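You operate a simulated robot arm through the tools that you are given. There is no shell and no other tool.

You are at the controls of a simulated robot arm. One attempt, no reset.

## Task
Pull the tub plug and flush all three sample taps.
Fine: plug on the draining board first; run each tap a few seconds.

It is judged by the outcome, as a careful person would: the job done as asked, and still so three seconds after it is handed in. It fails if anything else is knocked over, pushed out of place, dropped, spilled or broken.

## Robot
A 6-joint arm with a fingered hand, fixed in place. Base frame: the origin is on the floor under the middle of its stand, x ahead of it, y to its left, z up; the work surface is at about z = 616. Units: mm, rad, N and s.
With the tool pointing down near the work surface it reaches from about 240 to 680 mm from the base axis. Its first joint turns from -2.897 to 2.897 rad. Payload 4 kg.
The tool frame sits at the grasp point between the pads (the TCP): z along the fingers, y along the line on which they close. The tips reach 22 mm beyond it. The gripper opens to 112 mm; its body begins 60 mm behind the TCP. The gripper is a hand of 4 fingers: y runs from the thumb to the fingers, the wrist lies at [0, 0, -218] in the tool frame, and closing takes about 1.5 s.
Orientation is told as [roll, pitch, yaw] about the base's x, y, z axes, in that order, counted from this pose: with the fingers straight down and closing along the base's y, the tool's x points along the base's -x, its y along +y and its z along -z.

## Interface
- The arm moves only by the tool play_rows. Its argument "moves" is a list of rows, each a list of 6 numbers: the shift along the tool's x, y, z in units of 50 mm (1.0 is 50 mm), then the turn, a rotation vector about the tool's x, y, z in units of 5 degrees (1.0 is 5 degrees). In form: [[x, y, z, ax, ay, az], ...]. A call has 1 to 20 rows; each row shifts and turns the commanded pose from where the row before left it, along the tool's axes as they then stand. "grip" is the finger opening in m, from 0 to 0.112, set as the call begins (left out, the last holds). A call with a number of a shift or a turn outside -1 to 1 is refused whole. Rows are played at 5 a second. More than 50 mm and 0.15 rad between two rows, or a gripper value outside its range, and nothing of the call is played. Where a pose cannot be reached the arm comes as near as it can. A force on the tool above 40 N (or 10 N above the force at the start of the call, whichever is more), or a blocked arm, ends the call early, and 0.2 s more pass. The fingers move at their own pace (about 45 mm/s each) and stop on an object; they squeeze with about 21 N. The grip force told is the motor's: it shows also when the fingers shut on nothing. Time passes only in rows, and 0.2 s behind the last, so rows that do not move let the fingers close. The reply holds the time, the measured pose of the TCP, the force on the tool along the base axes, the opening and the grip force, in the units named above and with some noise, with the torque about the TCP (base axes, N m) and any sound that the robot's microphone picked up.
- Cameras (640 x 400 px; columns grow to the right, rows downward): "scene" is fixed at [48.8, -499.9, 1663.2]; the picture's right is [0.68, -0.73, 0.00], its down [-0.52, -0.49, -0.70] and it looks along [0.51, 0.48, -0.71] (base axes); focal length 332 px, centre (320, 200). "wrist" rides on the gripper at [69, 4, -83] in the tool frame; the picture's right is [-0.06, 1.00, 0.00], its down [-0.76, -0.05, -0.64] and it looks along [-0.64, -0.04, 0.77] (tool axes); focal length 243 px, centre (320, 200).
- capture(camera): a new picture of that camera. The clock stands still meanwhile.
- preshape(shape): the hand has 4 fingers and takes this shape, open, in about a second: jaw (thumb against the fingers, like two jaws); tri (thumb and two fingers); tip (a fingertip pinch); poke (one finger out to press); point (the index stretched); flat (the hand flat); cup (the hand cupped); fist (a fist). The gripper value then closes the fingers along that shape, each until it touches; the sizes above hold for jaw. It gives what a move gives, with no picture.
- point_at(camera, pixels): there is no depth. For up to 12 entries [column, row, z] of the newest picture of that camera ("zoom" is the newest enlarged one), the place [x, y] in the base frame at which the ray of that pixel passes the height z, good to about 2 mm. The clock stands still meanwhile.
- zoom(camera, box): a new picture of the part [left, top, right, bottom] of that camera's present view, enlarged. The clock stands still meanwhile.
- job_done(): hands the job in; it is judged then, once.

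Leave the gripper open and the arm clear of the work at the hand-in unless told otherwise.

The tools are called after "Emit:" by a JSON object that holds its "name" and its "arguments". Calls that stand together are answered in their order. play_rows: Moves the arm, as the interface text tells. Its arguments: {"type":"object","properties":{"moves":{"type":"array","items":{"type":"array","items":{"type":"number"}}},"grip":{"type":"number"}},"required":["moves"]} The other tools are called the same way: preshape (shape) gives the hand a shape; capture (camera) takes a picture; point_at (camera, pixels) gives the place at which the rays of pixels pass given heights; zoom (camera, box) takes an enlarged picture of a part of a camera's view; job_done () hands the job in.

At the start:

```text
clock: 0.0
position: [300.1, 132.6, 1320.3]
tcp_rot: [0.0, 0.001, 0.001]
force: [-0.1, -0.2, -0.3]
wrist_torque: [0.0, -0.01, -0.02]
gripper_width: 111.8
grip_force: 0.1
shape: jaw
```

scene: 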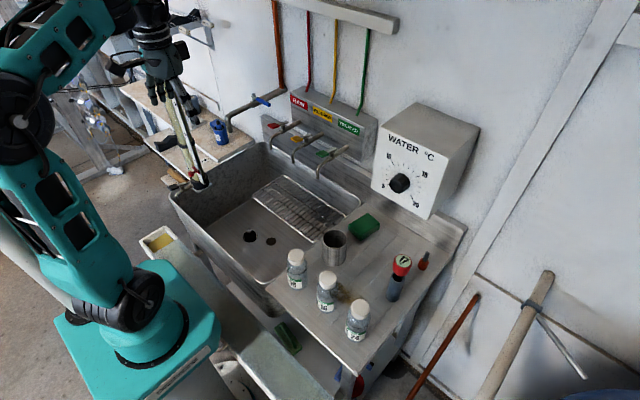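
wrist: 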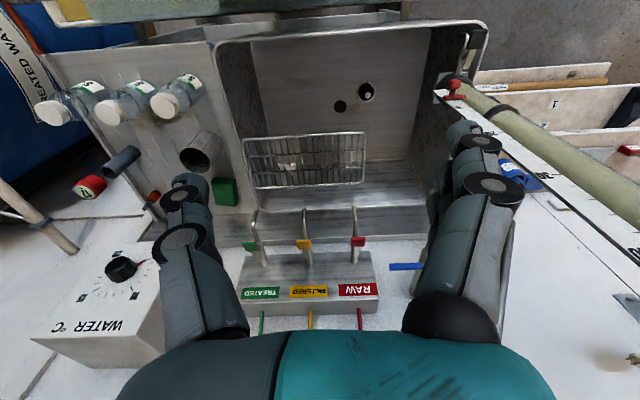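

I see a sink with a wire rack, three small taps (red, yellow and green levers) below RAW/FILTERED/TREATED labels, a blue-lever tap to the left, and dark round items in the tub near (250,237) and (270,240). I'll take enlarged pictures first to find the plug and the tap levers.

Emit:
{"name": "zoom", "arguments": {"camera": "scene", "box": [160, 130, 380, 290]}}

Emit:
{"name": "zoom", "arguments": {"camera": "scene", "box": [220, 80, 380, 190]}}

Emit:
{"name": "zoom", "arguments": {"camera": "wrist", "box": [200, 20, 500, 220]}}

```text
2.50 times, centred on (270, 210) of scene
```

zoom: 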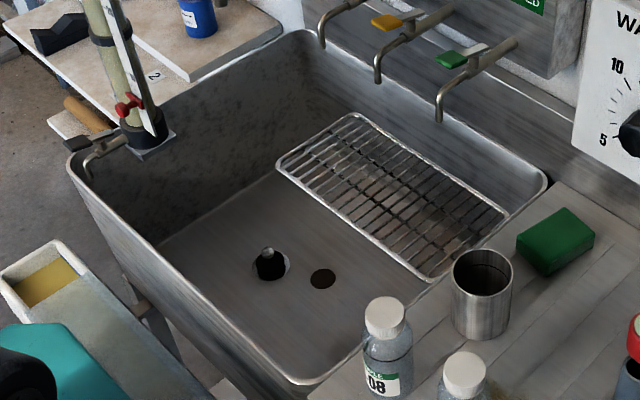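

```text
3.64 times, centred on (300, 135) of scene
```

zoom: 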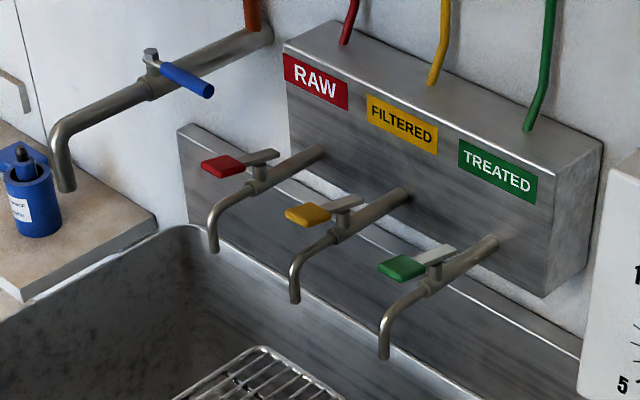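

```text
2.00 times, centred on (350, 120) of wrist
```

zoom: 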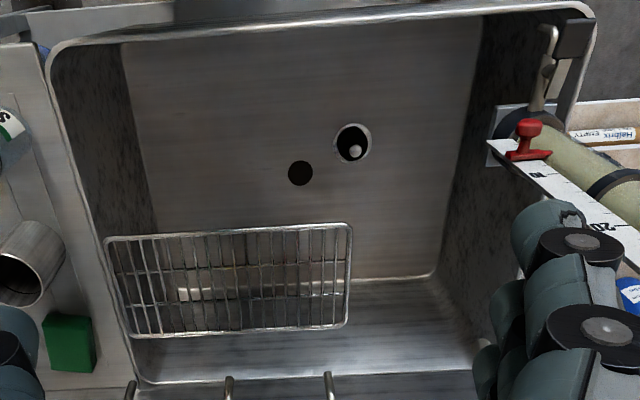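

The plug seems to be the black disc with a grey knob inside a pale ring. A second dark disc next to it may be a stain or a hole. I'll zoom in further on both, and on the levers.

Emit:
{"name": "zoom", "arguments": {"camera": "scene", "box": [230, 215, 300, 259]}}

Emit:
{"name": "zoom", "arguments": {"camera": "wrist", "box": [320, 65, 400, 115]}}

Emit:
{"name": "zoom", "arguments": {"camera": "wrist", "box": [220, 200, 420, 325]}}

Emit:
{"name": "zoom", "arguments": {"camera": "scene", "box": [260, 110, 360, 172]}}

Emit:
{"name": "zoom", "arguments": {"camera": "scene", "box": [100, 60, 260, 200]}}

Emit:
{"name": "zoom", "arguments": {"camera": "scene", "box": [260, 200, 460, 350]}}

```text
9.09 times, centred on (265, 237) of scene
```

zoom: 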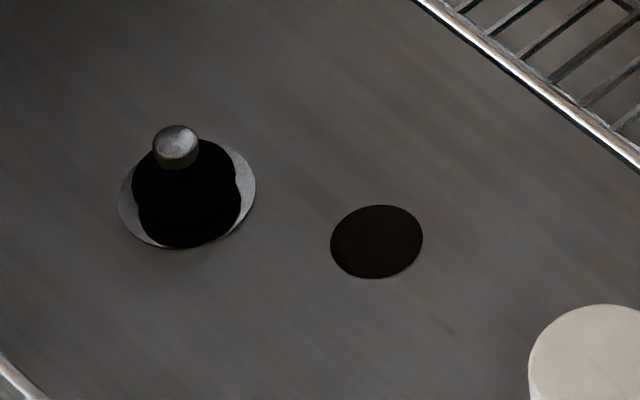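

```text
8.00 times, centred on (360, 90) of wrist
```

zoom: 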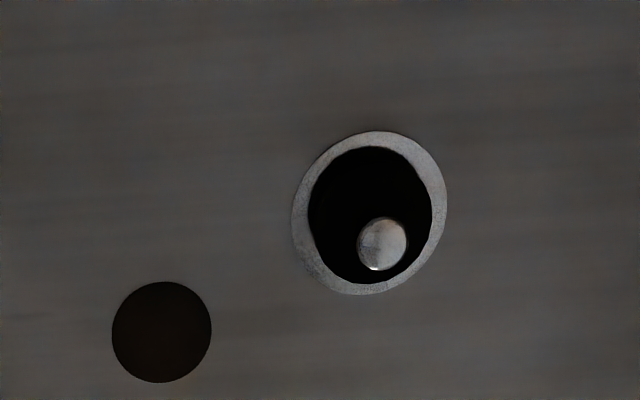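

```text
3.20 times, centred on (320, 262) of wrist
```

zoom: 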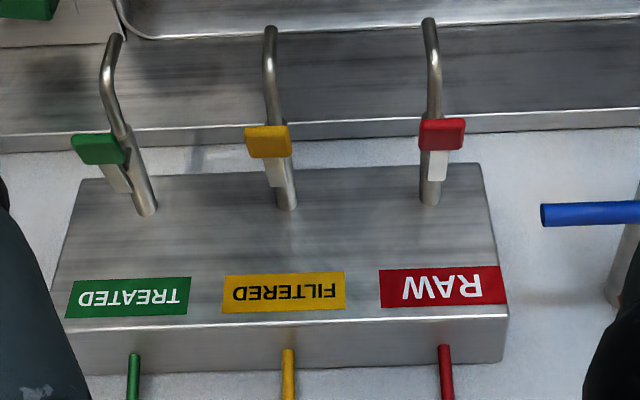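

```text
6.40 times, centred on (310, 141) of scene
```

zoom: 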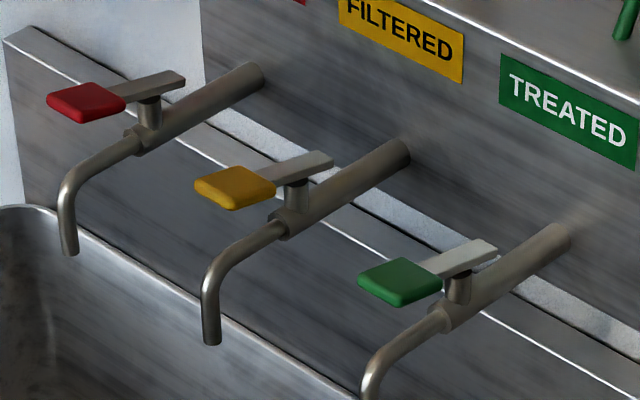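

```text
2.86 times, centred on (180, 130) of scene
```

zoom: 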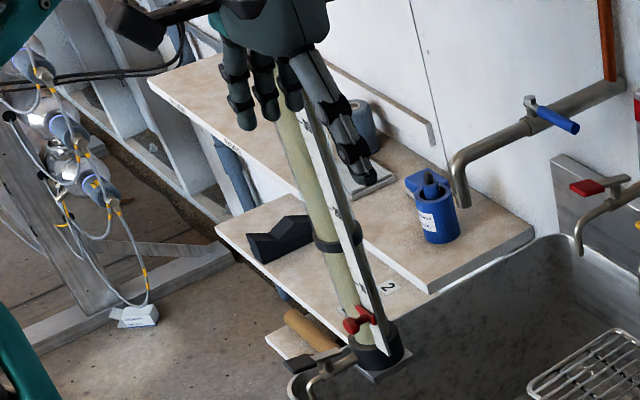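

```text
2.67 times, centred on (360, 275) of scene
```

zoom: 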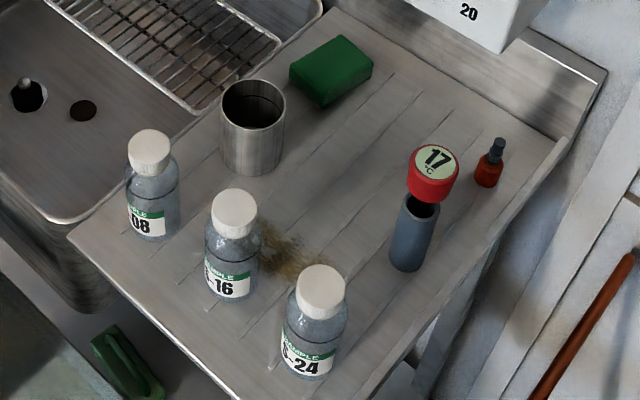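

I can see that all three sample levers lie roughly along their pipes, with the coloured grips pointing toward the tub. The plug has a small round metal knob. Next I'll work out positions from both cameras by getting rays at two heights for the knob, the drain ring, the lever grips and the green spout end.

Emit:
{"name": "point_at", "arguments": {"camera": "scene", "pixels": [[249.2, 230.4, 400], [249.2, 230.4, 800], [250.4, 235.9, 400], [250.4, 235.9, 800], [322.5, 153.5, 600], [322.5, 153.5, 1000], [296.7, 139, 600], [296.7, 139, 1000], [273.6, 125.8, 600], [273.6, 125.8, 1000], [317.5, 171.5, 600], [317.5, 171.5, 1000]]}}

Emit:
{"name": "point_at", "arguments": {"camera": "wrist", "pixels": [[367.75, 95.4, 400], [367.75, 95.4, 800], [366.25, 91.6, 400], [366.25, 91.6, 800], [250.6, 245.75, 600], [250.6, 245.75, 1000], [303.75, 243.25, 600], [303.75, 243.25, 1000], [358.1, 241.1, 600], [358.1, 241.1, 1000], [255.9, 211.4, 600], [255.9, 211.4, 1000]]}}

```text
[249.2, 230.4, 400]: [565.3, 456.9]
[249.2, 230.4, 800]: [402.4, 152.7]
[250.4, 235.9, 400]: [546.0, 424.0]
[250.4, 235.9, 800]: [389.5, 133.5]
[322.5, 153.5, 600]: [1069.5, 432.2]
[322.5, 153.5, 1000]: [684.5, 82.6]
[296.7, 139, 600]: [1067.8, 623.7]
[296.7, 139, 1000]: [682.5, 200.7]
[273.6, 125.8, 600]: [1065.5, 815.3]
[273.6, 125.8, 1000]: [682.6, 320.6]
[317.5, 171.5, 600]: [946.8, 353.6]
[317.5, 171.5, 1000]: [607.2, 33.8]
```

```text
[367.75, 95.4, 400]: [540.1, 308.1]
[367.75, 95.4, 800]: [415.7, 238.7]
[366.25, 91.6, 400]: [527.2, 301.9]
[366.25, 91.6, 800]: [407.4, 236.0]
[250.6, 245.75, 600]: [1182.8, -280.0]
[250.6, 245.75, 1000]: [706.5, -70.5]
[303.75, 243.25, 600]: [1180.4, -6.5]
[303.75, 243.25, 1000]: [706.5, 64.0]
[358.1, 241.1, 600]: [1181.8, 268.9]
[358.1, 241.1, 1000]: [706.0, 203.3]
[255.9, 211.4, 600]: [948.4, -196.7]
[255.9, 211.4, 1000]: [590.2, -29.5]
```

From the two views, the plug knob top is at about (462, 264, 654) and the drain is at about (462, 266, 617). The grips are near x 577, z 1110, at y -13, 84 and 185. I'll look closer at the draining board area in the wrist view to find its height and its free space.

Emit:
{"name": "zoom", "arguments": {"camera": "wrist", "box": [20, 0, 260, 150]}}

Emit:
{"name": "zoom", "arguments": {"camera": "wrist", "box": [20, 100, 260, 250]}}

Emit:
{"name": "zoom", "arguments": {"camera": "scene", "box": [320, 180, 480, 280]}}

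```text
2.67 times, centred on (140, 75) of wrist
```

zoom: 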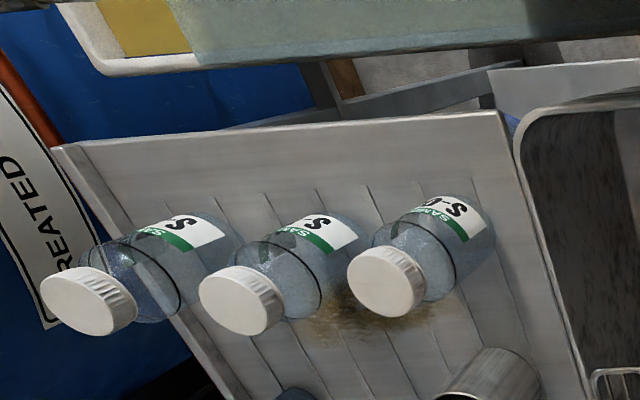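

```text
2.67 times, centred on (140, 175) of wrist
```

zoom: 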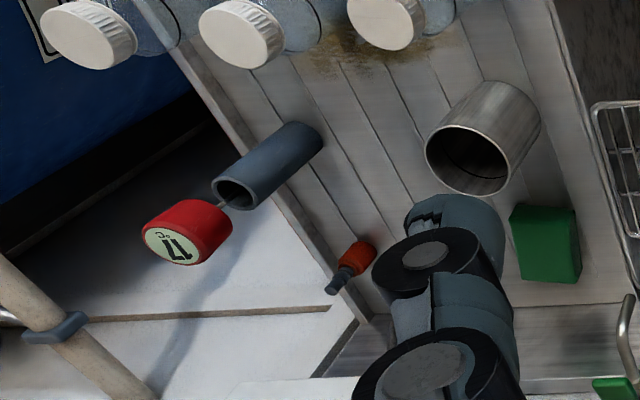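

```text
4.00 times, centred on (400, 230) of scene
```

zoom: 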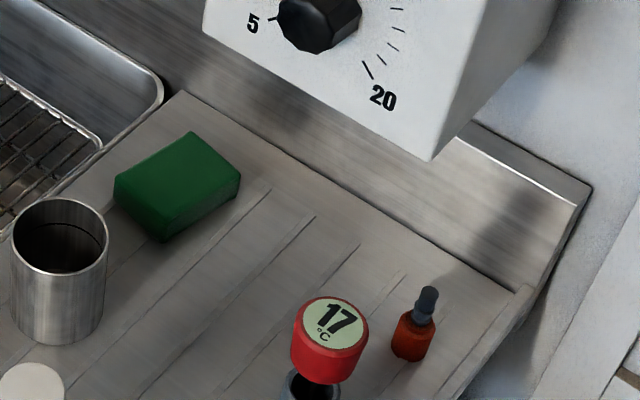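

The draining board holds three capped bottles, a steel mug, a green sponge, a thermometer in a tube and a small red vial. I'll triangulate the board corner, the bottle caps and the mug rim.

Emit:
{"name": "point_at", "arguments": {"camera": "scene", "pixels": [[265.5, 288.1, 700], [265.5, 288.1, 900], [295.9, 254.4, 800], [295.9, 254.4, 1000], [328.1, 277.6, 800], [328.1, 277.6, 1000], [360.4, 306.9, 800], [360.4, 306.9, 1000], [334.9, 239.4, 800], [334.9, 239.4, 1000], [445.5, 205.5, 800], [445.5, 205.5, 1000]]}}

Emit:
{"name": "point_at", "arguments": {"camera": "wrist", "pixels": [[206.4, 42, 700], [206.4, 42, 900], [163.6, 105, 800], [163.6, 105, 1000], [110, 111.75, 800], [110, 111.75, 1000], [51.9, 112.5, 800], [51.9, 112.5, 1000], [196, 158.5, 800], [196, 158.5, 1000], [250, 150, 616], [250, 150, 1000]]}}

```text
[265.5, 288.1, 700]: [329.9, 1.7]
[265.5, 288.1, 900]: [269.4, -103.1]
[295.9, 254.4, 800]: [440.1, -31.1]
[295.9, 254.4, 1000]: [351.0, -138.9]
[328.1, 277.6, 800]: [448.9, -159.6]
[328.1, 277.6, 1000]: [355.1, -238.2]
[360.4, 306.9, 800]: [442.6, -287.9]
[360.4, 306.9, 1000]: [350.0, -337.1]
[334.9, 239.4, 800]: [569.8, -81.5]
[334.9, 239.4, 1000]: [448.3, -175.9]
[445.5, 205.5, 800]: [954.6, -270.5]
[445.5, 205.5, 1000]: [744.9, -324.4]
```

```text
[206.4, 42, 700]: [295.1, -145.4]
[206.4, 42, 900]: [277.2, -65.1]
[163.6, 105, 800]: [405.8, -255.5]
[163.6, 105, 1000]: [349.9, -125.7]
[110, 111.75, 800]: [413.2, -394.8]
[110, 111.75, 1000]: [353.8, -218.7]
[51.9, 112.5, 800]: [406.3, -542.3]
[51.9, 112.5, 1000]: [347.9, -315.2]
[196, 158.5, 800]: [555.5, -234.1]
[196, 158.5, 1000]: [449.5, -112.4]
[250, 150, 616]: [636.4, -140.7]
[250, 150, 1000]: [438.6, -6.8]
```

Triangulated so far:
- Board corner: about (281, -82, 859)
- Bottle caps: (354, -133), (360, -232) and (357, -333), at z about 986
- Mug: (482, -148), rim at z 941

Next I'll locate the upright pole (red clamp at scene (194,172)), the wire rack corners, the thermometer tube base and the sponge.

Emit:
{"name": "point_at", "arguments": {"camera": "scene", "pixels": [[194, 172, 700], [194, 172, 1000], [255.2, 195.2, 616], [255.2, 195.2, 900], [314.8, 242, 616], [314.8, 242, 900], [345.2, 216, 616], [345.2, 216, 900], [363.75, 225.5, 860], [363.75, 225.5, 900], [386, 298, 858], [425, 267, 858]]}}

Emit:
{"name": "point_at", "arguments": {"camera": "wrist", "pixels": [[454, 90, 700], [454, 90, 1000], [364, 134, 616], [364, 134, 900], [243.5, 140, 616], [243.5, 140, 900], [257.5, 187.5, 616], [257.5, 187.5, 900], [134.4, 154.4, 858], [225, 193, 858], [225, 193, 900], [155, 197, 858]]}}

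```text
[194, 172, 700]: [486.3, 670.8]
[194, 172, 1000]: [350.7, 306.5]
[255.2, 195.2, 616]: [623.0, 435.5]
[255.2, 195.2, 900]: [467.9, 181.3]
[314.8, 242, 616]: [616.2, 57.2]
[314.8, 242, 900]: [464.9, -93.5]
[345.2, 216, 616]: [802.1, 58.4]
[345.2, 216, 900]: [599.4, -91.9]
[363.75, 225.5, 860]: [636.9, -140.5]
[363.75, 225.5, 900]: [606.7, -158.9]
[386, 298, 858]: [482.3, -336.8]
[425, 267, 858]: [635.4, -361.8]
```

```text
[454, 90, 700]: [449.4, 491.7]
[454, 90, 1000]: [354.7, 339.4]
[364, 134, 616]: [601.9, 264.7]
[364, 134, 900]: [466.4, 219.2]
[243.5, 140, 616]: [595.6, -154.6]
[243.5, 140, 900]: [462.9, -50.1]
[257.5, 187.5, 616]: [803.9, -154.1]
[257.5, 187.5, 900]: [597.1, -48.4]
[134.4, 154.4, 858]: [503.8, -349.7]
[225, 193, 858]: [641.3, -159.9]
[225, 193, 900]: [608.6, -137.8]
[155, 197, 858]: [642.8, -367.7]
```

The upright pole stands at about (370, 363). The wire rack sits at rim height (z about 850) over x 488–633 and y -68 to 228, so its corner is close to the spot above the plug. I'll therefore come down on the plug with the hand leaning toward the robot. First I'll query the lever ends at z 1110 and the tub floor edges.

Emit:
{"name": "point_at", "arguments": {"camera": "wrist", "pixels": [[303.4, 238.6, 1112], [304.4, 248.6, 1112], [306.6, 257.9, 1112], [357.5, 236.4, 1112], [358.4, 246.4, 1112], [356.25, 255.75, 1112], [249.7, 241, 1112], [252.8, 251, 1112], [258.1, 259.5, 1112], [430, 40, 616], [407.5, 157.5, 616], [262, 40, 616]]}}

Emit:
{"name": "zoom", "arguments": {"camera": "scene", "box": [100, 0, 240, 100]}}

Emit:
{"name": "zoom", "arguments": {"camera": "scene", "box": [140, 140, 320, 360]}}

```text
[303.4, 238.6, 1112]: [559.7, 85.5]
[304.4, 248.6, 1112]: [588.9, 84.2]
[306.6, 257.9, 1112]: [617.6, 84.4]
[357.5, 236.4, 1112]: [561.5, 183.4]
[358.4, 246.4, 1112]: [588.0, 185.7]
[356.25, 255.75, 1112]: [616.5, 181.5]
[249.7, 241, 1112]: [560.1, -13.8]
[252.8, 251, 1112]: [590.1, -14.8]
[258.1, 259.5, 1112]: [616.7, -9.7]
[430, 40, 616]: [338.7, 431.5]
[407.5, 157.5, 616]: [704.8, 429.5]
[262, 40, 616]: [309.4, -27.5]
```

```text
4.00 times, centred on (170, 50) of scene
```

zoom: 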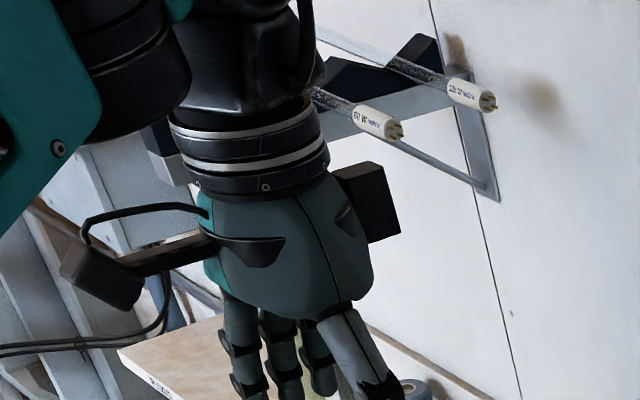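

```text
1.82 times, centred on (230, 250) of scene
```

zoom: 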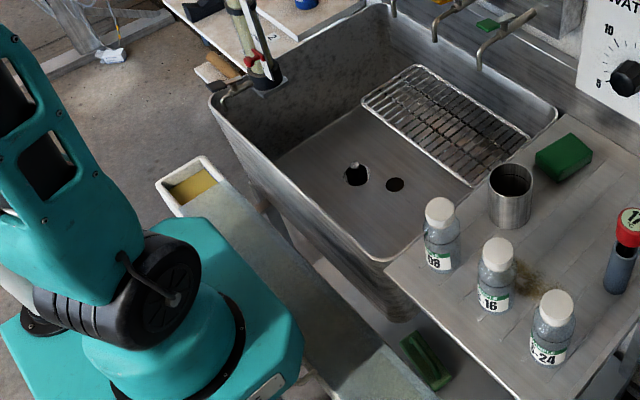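

The levers all lie along +x/-x: grip at x 560–590, bar end at x 617, pivot near x 600. The tub floor runs roughly y -27 to 431. I'll check the rim corners and the pole top for clearance.

Emit:
{"name": "point_at", "arguments": {"camera": "scene", "pixels": [[170, 196, 860], [266, 142, 860], [264, 284, 860], [360, 202, 860], [199.25, 187.75, 860], [199.25, 187.75, 900], [160, 60, 1300], [229, 128, 1050], [229, 128, 1150], [331.9, 154.3, 1100], [265, 100, 1150], [297, 99, 1200]]}}

Emit:
{"name": "point_at", "arguments": {"camera": "wrist", "pixels": [[493, 38, 860], [240, 30, 860], [447, 82, 860], [447, 82, 900], [390, 266, 1150], [390, 266, 1200], [357, 290, 1150], [357, 290, 1200], [326, 225, 1080], [300, 205, 1050]]}}

```text
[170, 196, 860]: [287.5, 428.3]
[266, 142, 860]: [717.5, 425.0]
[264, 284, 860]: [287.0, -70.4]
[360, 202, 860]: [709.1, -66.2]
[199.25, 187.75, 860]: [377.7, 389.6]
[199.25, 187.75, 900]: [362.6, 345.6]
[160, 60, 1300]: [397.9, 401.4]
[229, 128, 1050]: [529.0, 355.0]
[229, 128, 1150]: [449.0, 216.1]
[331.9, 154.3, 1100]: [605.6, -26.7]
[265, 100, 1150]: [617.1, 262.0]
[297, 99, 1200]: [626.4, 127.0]
```

```text
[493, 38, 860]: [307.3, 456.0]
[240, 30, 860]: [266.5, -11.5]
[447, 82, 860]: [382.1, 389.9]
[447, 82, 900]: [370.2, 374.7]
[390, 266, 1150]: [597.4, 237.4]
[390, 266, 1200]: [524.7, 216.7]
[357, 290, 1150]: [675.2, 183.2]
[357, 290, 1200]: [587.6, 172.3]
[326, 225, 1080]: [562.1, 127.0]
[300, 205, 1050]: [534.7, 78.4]
```

The tub rim runs x 287–715 and y -70 to 428 at z about 860. The pole is near (378, 387) and the blue tap is around y 340. Plan: tilt the hand 25° so the fingers point outward and the body leans toward me, set the opening to 70 mm, move part of the way toward the plug, then look.

Emit:
{"name": "play_rows", "arguments": {"moves": [[0, 0, 0, 0, -1, 0], [0, 0, 0, 0, -1, 0], [0, 0, 0, 0, -1, 0], [0, 0, 0, 0, -1, 0], [0, 0, 0, 0, -1, 0], [0.274, 0.262, 0.795, 0, 0, 0], [0.274, 0.262, 0.795, 0, 0, 0], [0.274, 0.262, 0.795, 0, 0, 0], [0.274, 0.262, 0.795, 0, 0, 0], [0.274, 0.262, 0.795, 0, 0, 0]], "grip": 0.07}}

Emit:
{"name": "capture", "arguments": {"camera": "scene"}}

Emit:
{"name": "capture", "arguments": {"camera": "wrist"}}

```text
clock: 2.2
position: [348.9, 248.6, 1366.6]
tcp_rot: [0.002, -0.436, -0.002]
force: [-1.1, 0.2, 0.0]
wrist_torque: [0.01, 0.0, 0.02]
gripper_width: 70.8
grip_force: 0.1
shape: jaw
out of reach, approached as far as the arm can: row 2, 3, 4, 5, 6, 7, 8, 9, 10
```

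```text
taken
```

scene: 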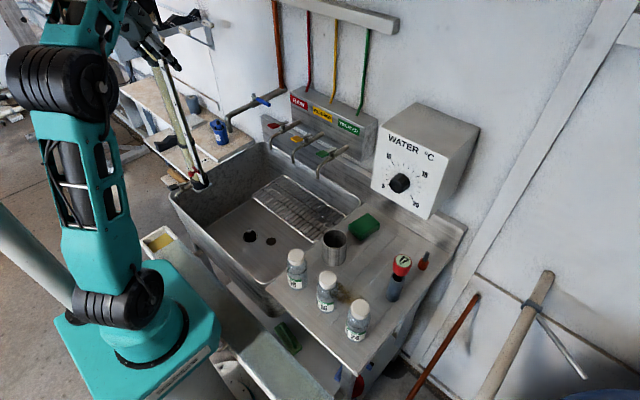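

```text
taken
```

wrist: 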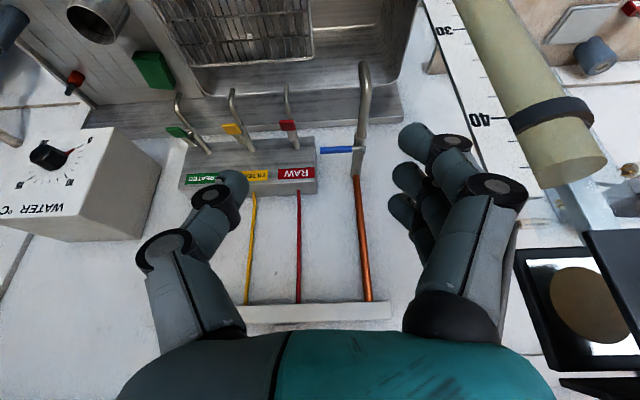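

The orientation was reached (-25° pitch), but the position is off: I read (349, 249, 1367), where the wrist would have been too close to the base axis. I'll play one empty row to see whether the arm settles before moving further.

Emit:
{"name": "play_rows", "arguments": {"moves": [[0, 0, 0, 0, 0, 0]]}}

```text
clock: 2.6
position: [350.2, 248.9, 1365.9]
tcp_rot: [-0.001, -0.434, 0.0]
force: [0.6, 0.9, 0.0]
wrist_torque: [-0.01, 0.0, 0.02]
gripper_width: 70.7
grip_force: 0.0
shape: jaw
```

The arm is settled and this pose is now the commanded one. Next I'll go straight down about 230 mm with the hand staying tilted and easing slightly away from the pole (toward -y), to see whether these poses are reachable.

Emit:
{"name": "play_rows", "arguments": {"moves": [[0.366, -0.1, 0.76, 0, 0, 0], [0.366, -0.1, 0.76, 0, 0, 0], [0.366, -0.1, 0.76, 0, 0, 0], [0.366, 0, 0.76, 0, 0, 0], [0.366, 0, 0.76, 0, 0, 0]]}}

Emit:
{"name": "capture", "arguments": {"camera": "scene"}}

Emit:
{"name": "capture", "arguments": {"camera": "wrist"}}

```text
clock: 3.8
position: [390.1, 293.8, 1336.6]
tcp_rot: [-0.001, -0.434, 0.001]
force: [-0.4, -0.5, -0.8]
wrist_torque: [0.01, 0.0, 0.04]
gripper_width: 70.4
grip_force: 0.1
shape: jaw
out of reach, approached as far as the arm can: row 1, 2, 3, 4, 5
```

```text
taken
```

scene: 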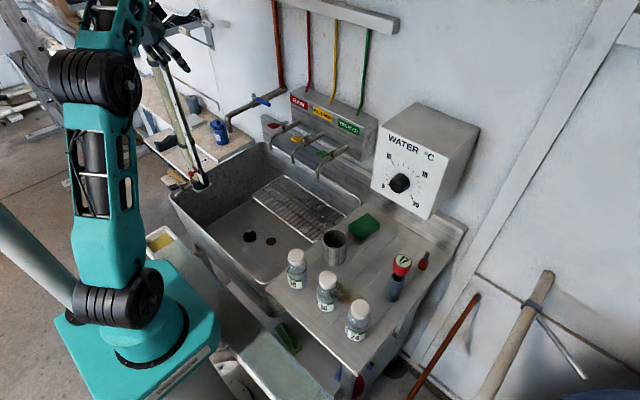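

```text
taken
```

wrist: 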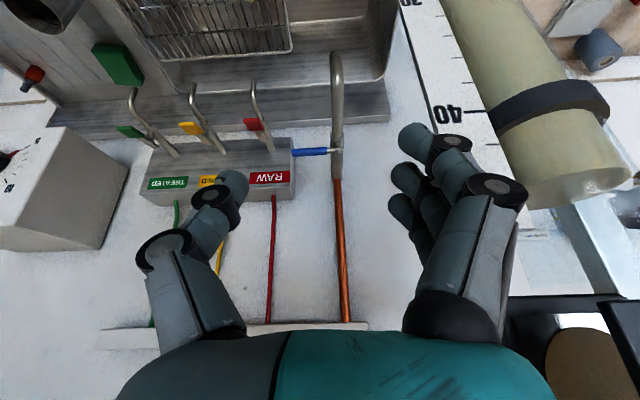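

The arm again stopped at some limit instead of going down; it is now at (390, 294, 1337) and close to the pole top (wrist view, right side). I'll look at the arm's configuration before moving.

Emit:
{"name": "zoom", "arguments": {"camera": "scene", "box": [0, 0, 256, 160]}}

Emit:
{"name": "zoom", "arguments": {"camera": "scene", "box": [0, 180, 256, 340]}}

```text
2.50 times, centred on (128, 80) of scene
```

zoom: 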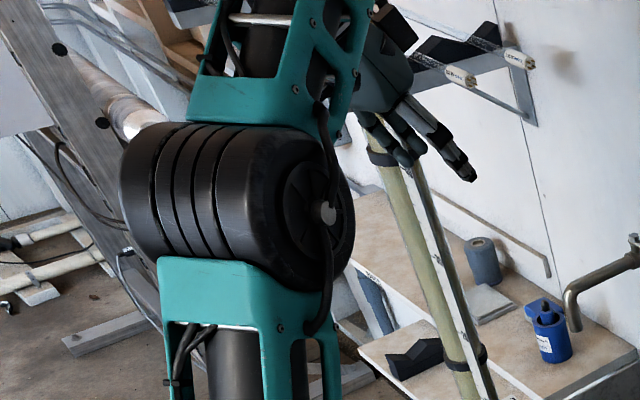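

```text
2.50 times, centred on (128, 260) of scene
```

zoom: 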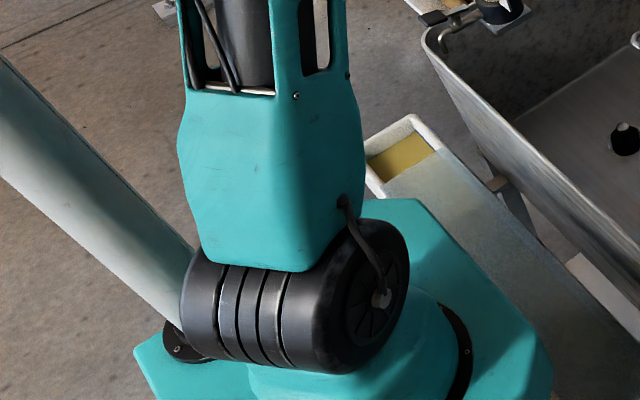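

The hand hangs from a forearm that points upward, and the tilted pose up here is near some joint limit. I'll undo the tilt and back away from the pole toward -y at the same time, then go down with the hand vertical and tilt only lower down.

Emit:
{"name": "play_rows", "arguments": {"moves": [[0, -0.6, 0, 0, 1, 0], [0, -0.6, 0, 0, 1, 0], [0, -0.6, 0, 0, 1, 0], [0, -0.6, 0, 0, 1, 0], [0, -0.6, 0, 0, 1, 0]]}}

```text
clock: 5.0
position: [389.8, 142.4, 1335.3]
tcp_rot: [-0.001, 0.001, 0.0]
force: [-0.4, 0.1, -0.1]
wrist_torque: [-0.01, -0.03, -0.01]
gripper_width: 70.5
grip_force: 0.1
shape: jaw
```

Vertical again and reachable at (390, 142, 1335). Now I'll go straight down 250 mm with the hand vertical; the area at x 390 is clear of the taps (x ≥ 545) and of the pole.

Emit:
{"name": "play_rows", "arguments": {"moves": [[0, 0, 0.95, 0, 0, 0], [0, 0, 0.95, 0, 0, 0], [0, 0, 0.95, 0, 0, 0], [0, 0, 0.95, 0, 0, 0], [0, 0, 0.95, 0, 0, 0]]}}

Emit:
{"name": "capture", "arguments": {"camera": "scene"}}

Emit:
{"name": "capture", "arguments": {"camera": "wrist"}}

```text
clock: 6.2
position: [387.9, 142.5, 1098.1]
tcp_rot: [0.0, -0.002, 0.0]
force: [0.3, 0.1, 0.6]
wrist_torque: [0.03, -0.04, 0.01]
gripper_width: 70.3
grip_force: 0.1
shape: jaw
```

```text
taken
```

scene: 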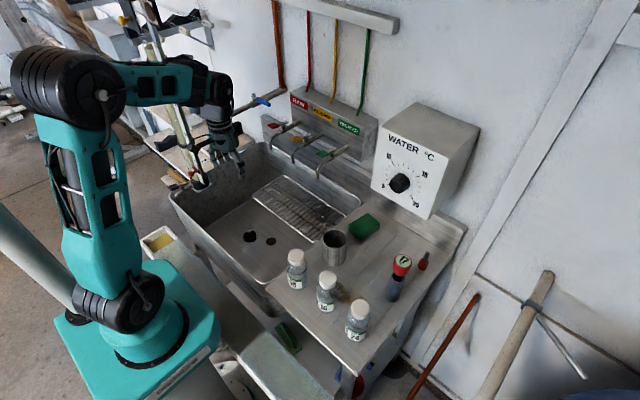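

```text
taken
```

wrist: 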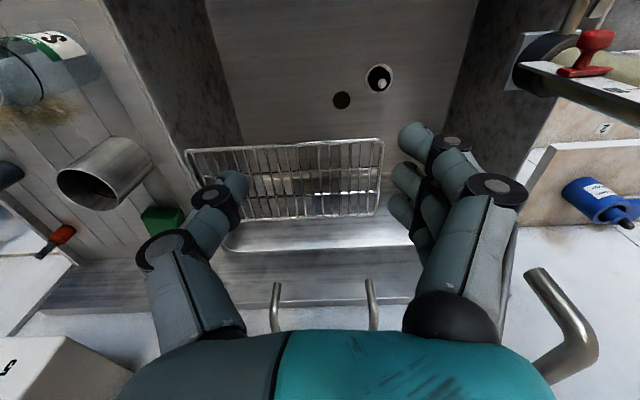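

At (388, 142, 1098) the forearm is now horizontal. The wrist view shows the plug (knob at about (381,83)) and the stain-like disc beside it at (342,100). I'll test the 25° tilt here, while drifting toward y = 240.

Emit:
{"name": "play_rows", "arguments": {"moves": [[0, 0.4, 0, 0, -1, 0], [0, 0.4, 0, 0, -1, 0], [0, 0.4, 0, 0, -1, 0], [0, 0.4, 0, 0, -1, 0], [0, 0.4, 0, 0, -1, 0]]}}

Emit:
{"name": "capture", "arguments": {"camera": "wrist"}}

```text
clock: 7.4
position: [390.3, 244.4, 1098.5]
tcp_rot: [0.003, -0.438, -0.001]
force: [-0.1, 0.9, -0.2]
wrist_torque: [0.01, -0.02, 0.02]
gripper_width: 70.3
grip_force: 0.1
shape: jaw
```

```text
taken
```

wrist: 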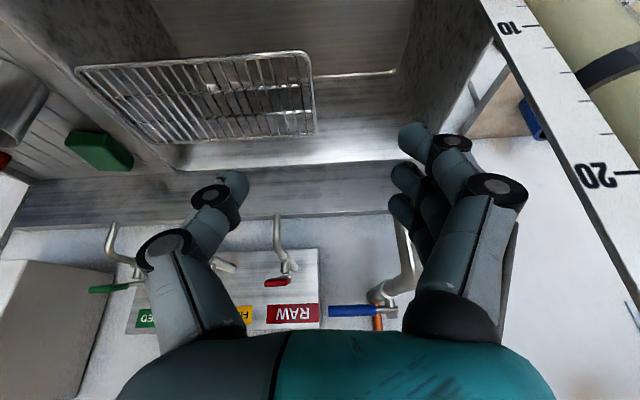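

The 25° tilt works here: (390, 244, 1098). Going straight along the tool axis would bring the hand camera too near the front rim, so I'll move to (430, 262, 900) first and then descend steeply past the rack edge (x 490).

Emit:
{"name": "play_rows", "arguments": {"moves": [[0.192, 0.07, 0.787, 0, 0, 0], [0.192, 0.07, 0.787, 0, 0, 0], [0.192, 0.07, 0.787, 0, 0, 0], [0.192, 0.07, 0.787, 0, 0, 0], [0.192, 0.07, 0.787, 0, 0, 0]]}}

Emit:
{"name": "capture", "arguments": {"camera": "wrist"}}

Emit:
{"name": "zoom", "arguments": {"camera": "scene", "box": [140, 100, 380, 250]}}

```text
clock: 8.6
position: [429.2, 262.2, 900.7]
tcp_rot: [0.002, -0.436, -0.001]
force: [-0.4, 0.3, 0.2]
wrist_torque: [-0.03, 0.01, 0.05]
gripper_width: 70.1
grip_force: 0.0
shape: jaw
```

```text
taken
```

wrist: 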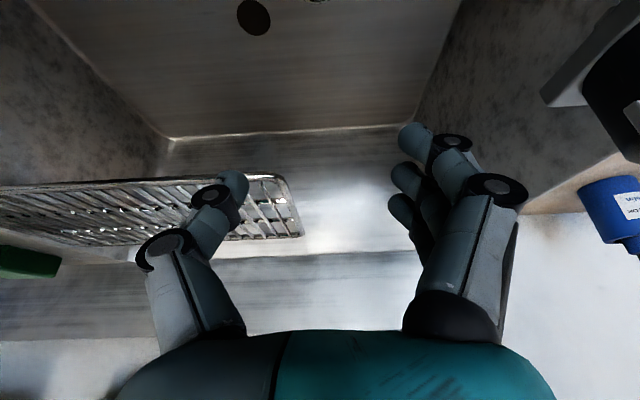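

```text
2.67 times, centred on (260, 175) of scene
```

zoom: 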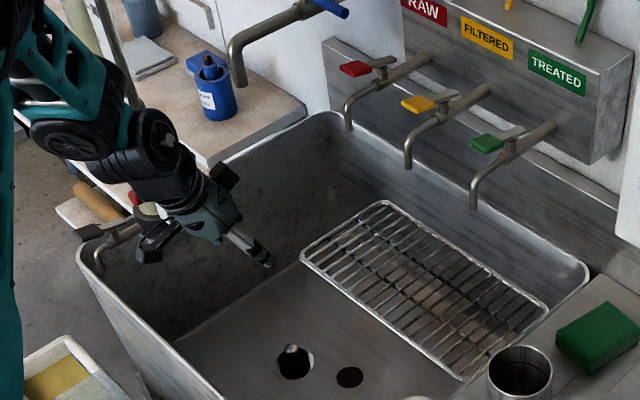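

The hand is clear of both rack and pole. I'll continue down to about (455, 264, 720), then look at the knob from close.

Emit:
{"name": "play_rows", "arguments": {"moves": [[0.212, 0.007, 0.699, 0, 0, 0], [0.212, 0.007, 0.699, 0, 0, 0], [0.212, 0.007, 0.699, 0, 0, 0], [0.212, 0.007, 0.699, 0, 0, 0], [0.212, 0.007, 0.699, 0, 0, 0]]}}

Emit:
{"name": "capture", "arguments": {"camera": "wrist"}}

Emit:
{"name": "zoom", "arguments": {"camera": "scene", "box": [180, 180, 340, 280]}}

```text
clock: 9.8
position: [455.4, 262.3, 719.6]
tcp_rot: [0.001, -0.438, -0.002]
force: [1.1, -0.3, 0.7]
wrist_torque: [0.01, 0.03, -0.01]
gripper_width: 70.2
grip_force: 0.1
shape: jaw
```

```text
taken
```

wrist: 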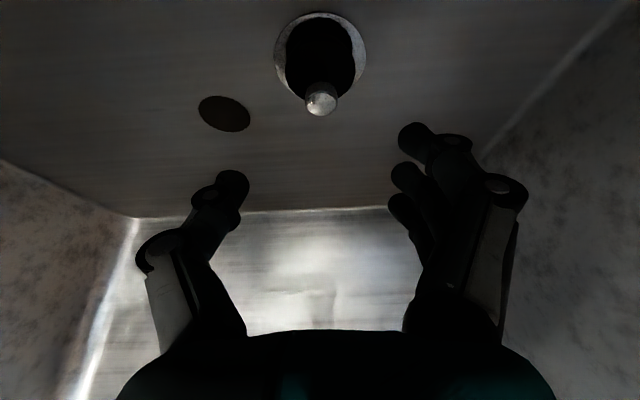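

```text
4.00 times, centred on (260, 230) of scene
```

zoom: 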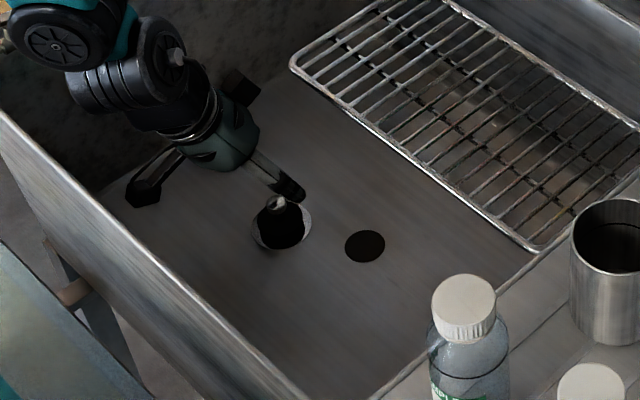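

The knob is visible in the wrist view at (321,98), in the ring at (320,55). I'll enlarge it and get the knob's position at its expected heights.

Emit:
{"name": "zoom", "arguments": {"camera": "wrist", "box": [260, 0, 388, 130]}}

Emit:
{"name": "point_at", "arguments": {"camera": "wrist", "pixels": [[321, 98, 654], [321, 98, 645], [320, 55, 617], [320, 14, 617], [366, 60, 617], [274, 55, 617], [337, 98, 654], [305, 98, 654]]}}

```text
3.08 times, centred on (324, 65) of wrist
```

zoom: 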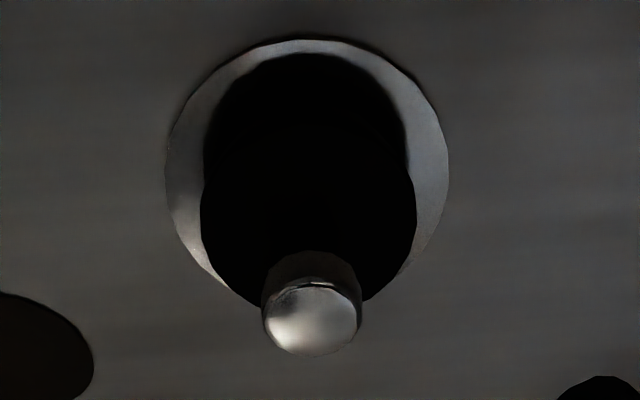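

```text
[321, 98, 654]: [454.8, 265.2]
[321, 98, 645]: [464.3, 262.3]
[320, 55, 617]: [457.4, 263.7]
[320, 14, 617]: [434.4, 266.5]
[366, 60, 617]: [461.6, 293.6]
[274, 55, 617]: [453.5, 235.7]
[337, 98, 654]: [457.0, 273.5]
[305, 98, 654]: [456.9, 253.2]
```

The knob is about 20 mm wide, z about 645–654, centred near (461.5, 264). The black body under it tops out near z 625. I'll lower to TCP (459, 264, 655) so the pads straddle the knob and the tips stay above the body, then check.

Emit:
{"name": "play_rows", "arguments": {"moves": [[0.16, 0.011, 0.4, 0, 0, 0], [0.16, 0.011, 0.4, 0, 0, 0], [0.16, 0.011, 0.4, 0, 0, 0]]}}

Emit:
{"name": "capture", "arguments": {"camera": "wrist"}}

Emit:
{"name": "zoom", "arguments": {"camera": "scene", "box": [200, 190, 296, 250]}}

```text
clock: 10.6
position: [457.6, 263.8, 654.8]
tcp_rot: [-0.001, -0.437, 0.001]
force: [-0.3, -0.3, -0.4]
wrist_torque: [-0.03, 0.03, 0.03]
gripper_width: 70.5
grip_force: 0.1
shape: jaw
```

```text
taken
```

wrist: 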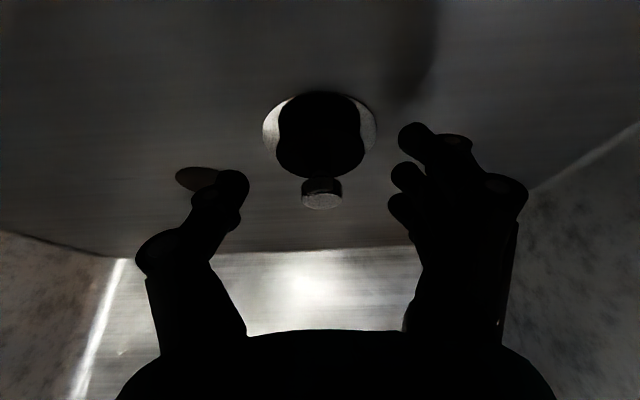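

```text
6.67 times, centred on (248, 220) of scene
```

zoom: 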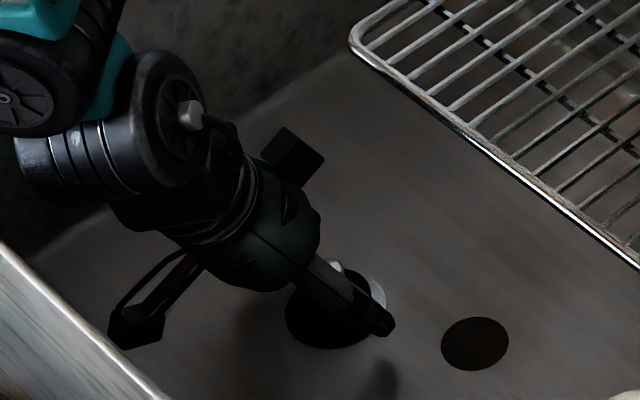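

The knob sits right between thumb and fingers at (321,195), and the view's centre is the grasp point. I'll close the fingers on it without moving.

Emit:
{"name": "play_rows", "arguments": {"moves": [[0, 0, 0, 0, 0, 0], [0, 0, 0, 0, 0, 0], [0, 0, 0, 0, 0, 0], [0, 0, 0, 0, 0, 0], [0, 0, 0, 0, 0, 0], [0, 0, 0, 0, 0, 0], [0, 0, 0, 0, 0, 0], [0, 0, 0, 0, 0, 0]], "grip": 0.0}}

Emit:
{"name": "capture", "arguments": {"camera": "wrist"}}

```text
clock: 12.4
position: [458.2, 265.3, 655.6]
tcp_rot: [0.003, -0.436, -0.001]
force: [0.2, -0.2, 0.8]
wrist_torque: [0.03, 0.05, -0.01]
gripper_width: 6.5
grip_force: 21.1
shape: jaw
```

```text
taken
```

wrist: 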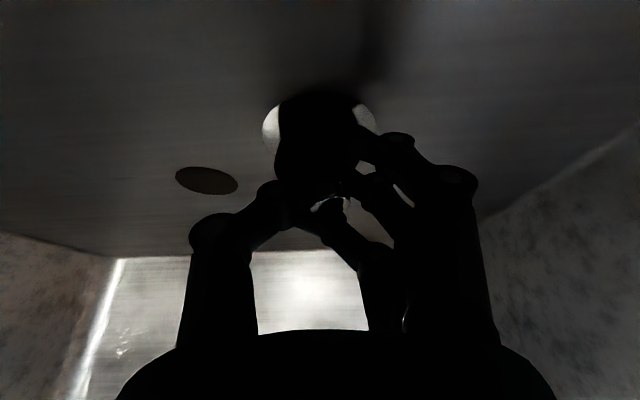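

The reading is width 6.5 mm with 21 N. I'll zoom in to check whether the knob is really held.

Emit:
{"name": "zoom", "arguments": {"camera": "wrist", "box": [240, 90, 432, 260]}}

Emit:
{"name": "zoom", "arguments": {"camera": "scene", "box": [224, 215, 272, 245]}}

```text
2.35 times, centred on (336, 175) of wrist
```

zoom: 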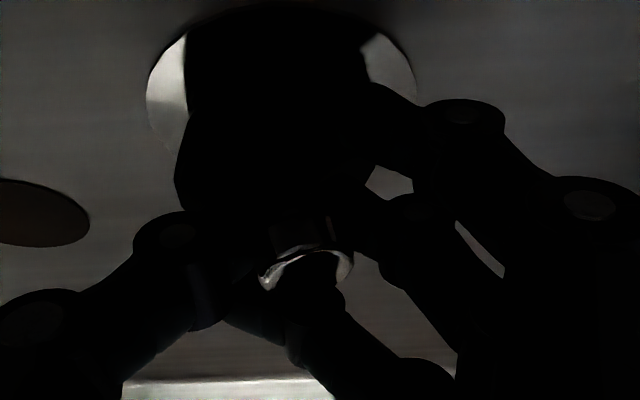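

```text
13.33 times, centred on (248, 230) of scene
```

zoom: 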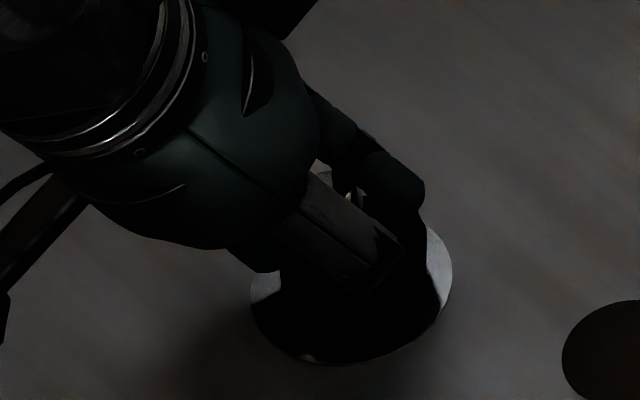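

The knob's bright face shows enclosed between the thumb and the fingers. I'll pull straight up gently, 20 mm in small steps, and read the force.

Emit:
{"name": "play_rows", "arguments": {"moves": [[-0.0423, 0, -0.0906, 0, 0, 0], [-0.0423, 0, -0.0906, 0, 0, 0], [-0.0423, 0, -0.0906, 0, 0, 0], [-0.0423, 0, -0.0906, 0, 0, 0]]}}

Emit:
{"name": "capture", "arguments": {"camera": "wrist"}}

Emit:
{"name": "zoom", "arguments": {"camera": "scene", "box": [216, 205, 288, 250]}}

```text
clock: 13.4
position: [458.6, 264.1, 675.8]
tcp_rot: [0.0, -0.437, 0.002]
force: [0.2, -0.2, -0.8]
wrist_torque: [-0.02, 0.03, 0.0]
gripper_width: 3.9
grip_force: 21.0
shape: jaw
```

```text
taken
```

wrist: 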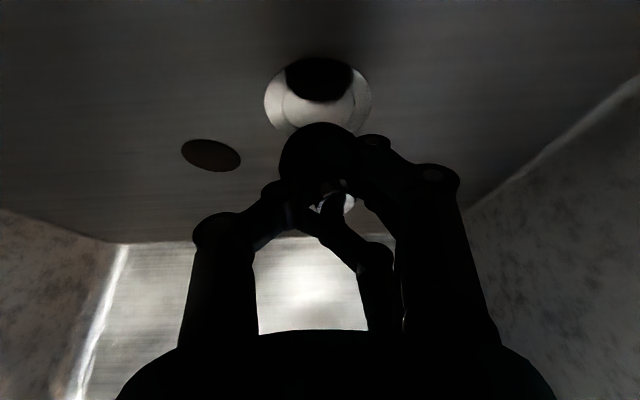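

```text
8.89 times, centred on (252, 228) of scene
```

zoom: 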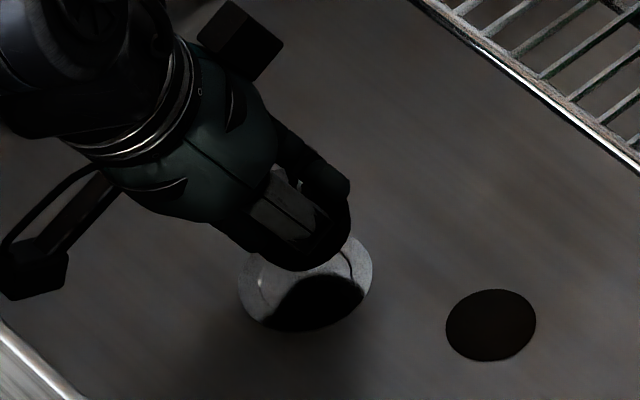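

The plug came out: the drain hole now shows open at (318,80) and the black plug moves with the fingers. I'll lift it along the reverse path to (430, 262, 900), moderately slowly.

Emit:
{"name": "play_rows", "arguments": {"moves": [[-0.08, 0, -0.25, 0, 0, 0], [-0.155, 0, -0.48, 0, 0, 0], [-0.165, 0, -0.52, 0, 0, 0], [-0.165, 0, -0.52, 0, 0, 0], [-0.165, 0, -0.52, 0, 0, 0], [-0.165, 0, -0.52, 0, 0, 0], [-0.165, 0, -0.52, 0, 0, 0], [-0.165, 0, -0.52, 0, 0, 0], [-0.15, 0, -0.45, 0, 0, 0]]}}

Emit:
{"name": "capture", "arguments": {"camera": "wrist"}}

Emit:
{"name": "zoom", "arguments": {"camera": "scene", "box": [160, 120, 320, 220]}}

```text
clock: 15.4
position: [428.6, 266.8, 897.2]
tcp_rot: [0.0, -0.437, -0.002]
force: [-0.1, -0.2, 0.1]
wrist_torque: [-0.03, -0.02, 0.02]
gripper_width: 3.7
grip_force: 20.8
shape: jaw
```

```text
taken
```

wrist: 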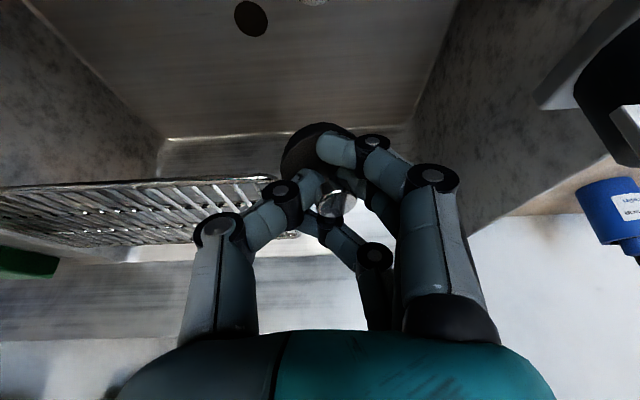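

```text
4.00 times, centred on (240, 170) of scene
```

zoom: 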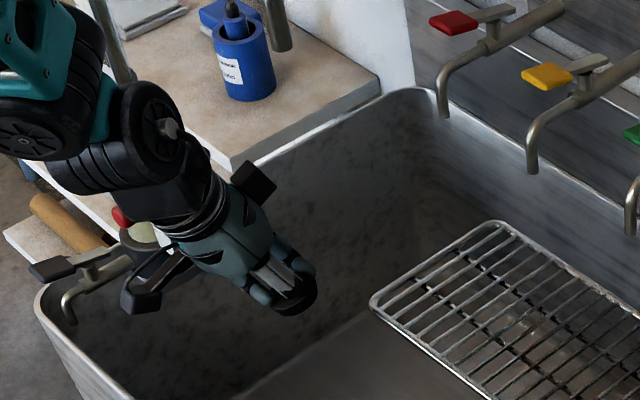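

The plug is held well above the tub. I'll zoom into the wrist view to see how the plug sits in the fingers.

Emit:
{"name": "zoom", "arguments": {"camera": "wrist", "box": [240, 90, 432, 260]}}

Emit:
{"name": "zoom", "arguments": {"camera": "scene", "box": [210, 165, 258, 195]}}

```text
2.35 times, centred on (336, 175) of wrist
```

zoom: 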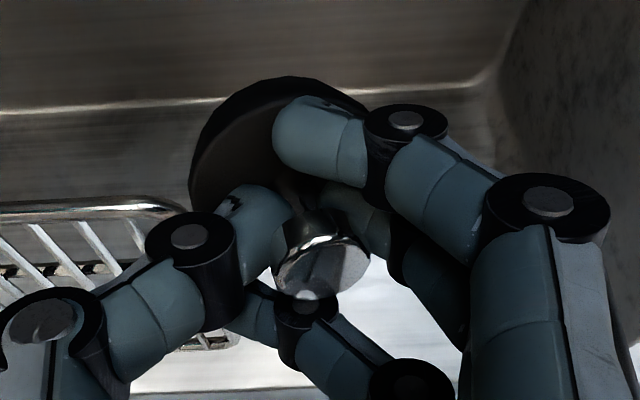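

```text
13.33 times, centred on (234, 180) of scene
```

zoom: 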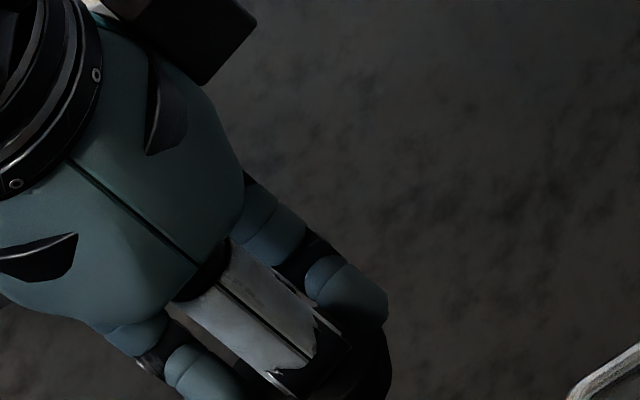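

The fingertips hold the stem just under the knob, so the plug is secure, but it has rolled about 13° toward the thumb side. I'll correct that before placing. Now I'll raise to z 1090 and cross at x 430 to above the draining board, high over the bottles (tops at 989).

Emit:
{"name": "play_rows", "arguments": {"moves": [[-0.163, 0, -0.35, 0, 0, 0], [-0.326, 0, -0.7, 0, 0, 0], [-0.326, 0, -0.7, 0, 0, 0], [-0.326, 0, -0.7, 0, 0, 0], [-0.326, 0, -0.7, 0, 0, 0], [-0.163, 0, -0.35, 0, 0, 0]]}}

Emit:
{"name": "play_rows", "arguments": {"moves": [[0, -0.4, 0, 0, 0, 0], [0, -0.8, 0, 0, 0, 0], [0, -0.85, 0, 0, 0, 0], [0, -0.85, 0, 0, 0, 0], [0, -0.85, 0, 0, 0, 0], [0, -0.85, 0, 0, 0, 0], [0, -0.85, 0, 0, 0, 0], [0, -0.85, 0, 0, 0, 0], [0, -0.85, 0, 0, 0, 0], [0, -0.85, 0, 0, 0, 0], [0, -0.85, 0, 0, 0, 0], [0, -0.8, 0, 0, 0, 0], [0, -0.4, 0, 0, 0, 0]]}}

Emit:
{"name": "capture", "arguments": {"camera": "scene"}}

Emit:
{"name": "capture", "arguments": {"camera": "wrist"}}

```text
clock: 16.8
position: [428.4, 264.1, 1090.2]
tcp_rot: [0.002, -0.437, -0.001]
force: [0.2, -0.3, 0.2]
wrist_torque: [-0.03, 0.02, 0.01]
gripper_width: 3.3
grip_force: 21.3
shape: jaw
```

```text
clock: 19.6
position: [429.3, -238.8, 1090.9]
tcp_rot: [0.001, -0.437, 0.0]
force: [0.8, 0.3, -0.3]
wrist_torque: [0.0, 0.01, -0.01]
gripper_width: 3.5
grip_force: 21.1
shape: jaw
```

```text
taken
```

scene: 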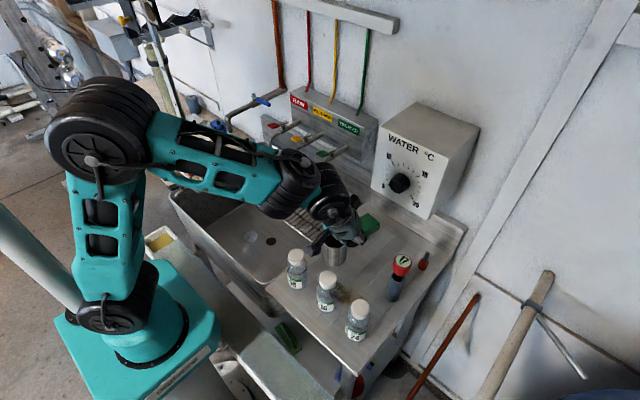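

```text
taken
```

wrist: 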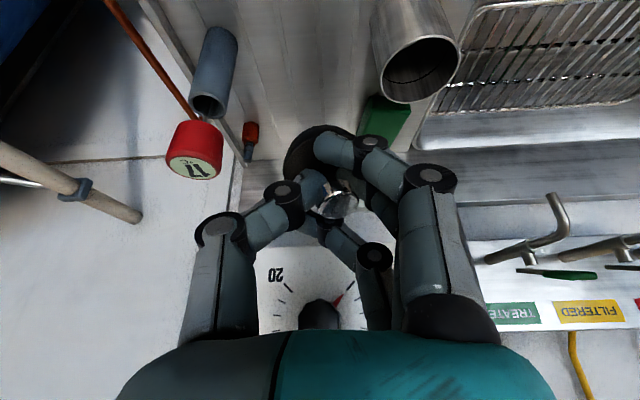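

I'm above the board at (429, -239, 1091). The WATER box is ahead, and I need its position so the hand doesn't touch it. I'll triangulate the "20" mark (scene about (416,204), wrist about (277,275)), the thermometer head and the vial.

Emit:
{"name": "point_at", "arguments": {"camera": "scene", "pixels": [[416, 204, 950], [416, 204, 1150], [402, 262, 900], [402, 262, 1000], [398, 183, 950], [398, 183, 1150]]}}

Emit:
{"name": "point_at", "arguments": {"camera": "wrist", "pixels": [[276, 275, 950], [276, 275, 1100], [191, 168, 900], [191, 168, 1000], [318, 316, 950], [318, 316, 1100], [213, 40, 858], [245, 140, 858], [330, 70, 858]]}}

Emit:
{"name": "zoom", "arguments": {"camera": "scene", "box": [280, 160, 460, 340]}}

```text
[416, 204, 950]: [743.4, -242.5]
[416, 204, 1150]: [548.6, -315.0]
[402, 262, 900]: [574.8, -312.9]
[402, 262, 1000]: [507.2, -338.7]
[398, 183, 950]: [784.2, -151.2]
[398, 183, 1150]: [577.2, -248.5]
```

```text
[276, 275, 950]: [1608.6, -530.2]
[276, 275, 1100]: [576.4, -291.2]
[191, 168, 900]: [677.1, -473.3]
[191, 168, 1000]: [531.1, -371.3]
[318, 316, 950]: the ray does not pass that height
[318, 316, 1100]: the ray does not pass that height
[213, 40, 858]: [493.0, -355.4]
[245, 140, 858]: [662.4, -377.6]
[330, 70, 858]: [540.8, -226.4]
```

```text
2.22 times, centred on (370, 250) of scene
```

zoom: 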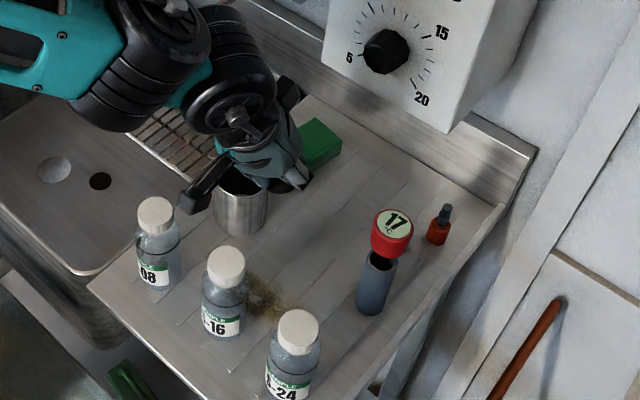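

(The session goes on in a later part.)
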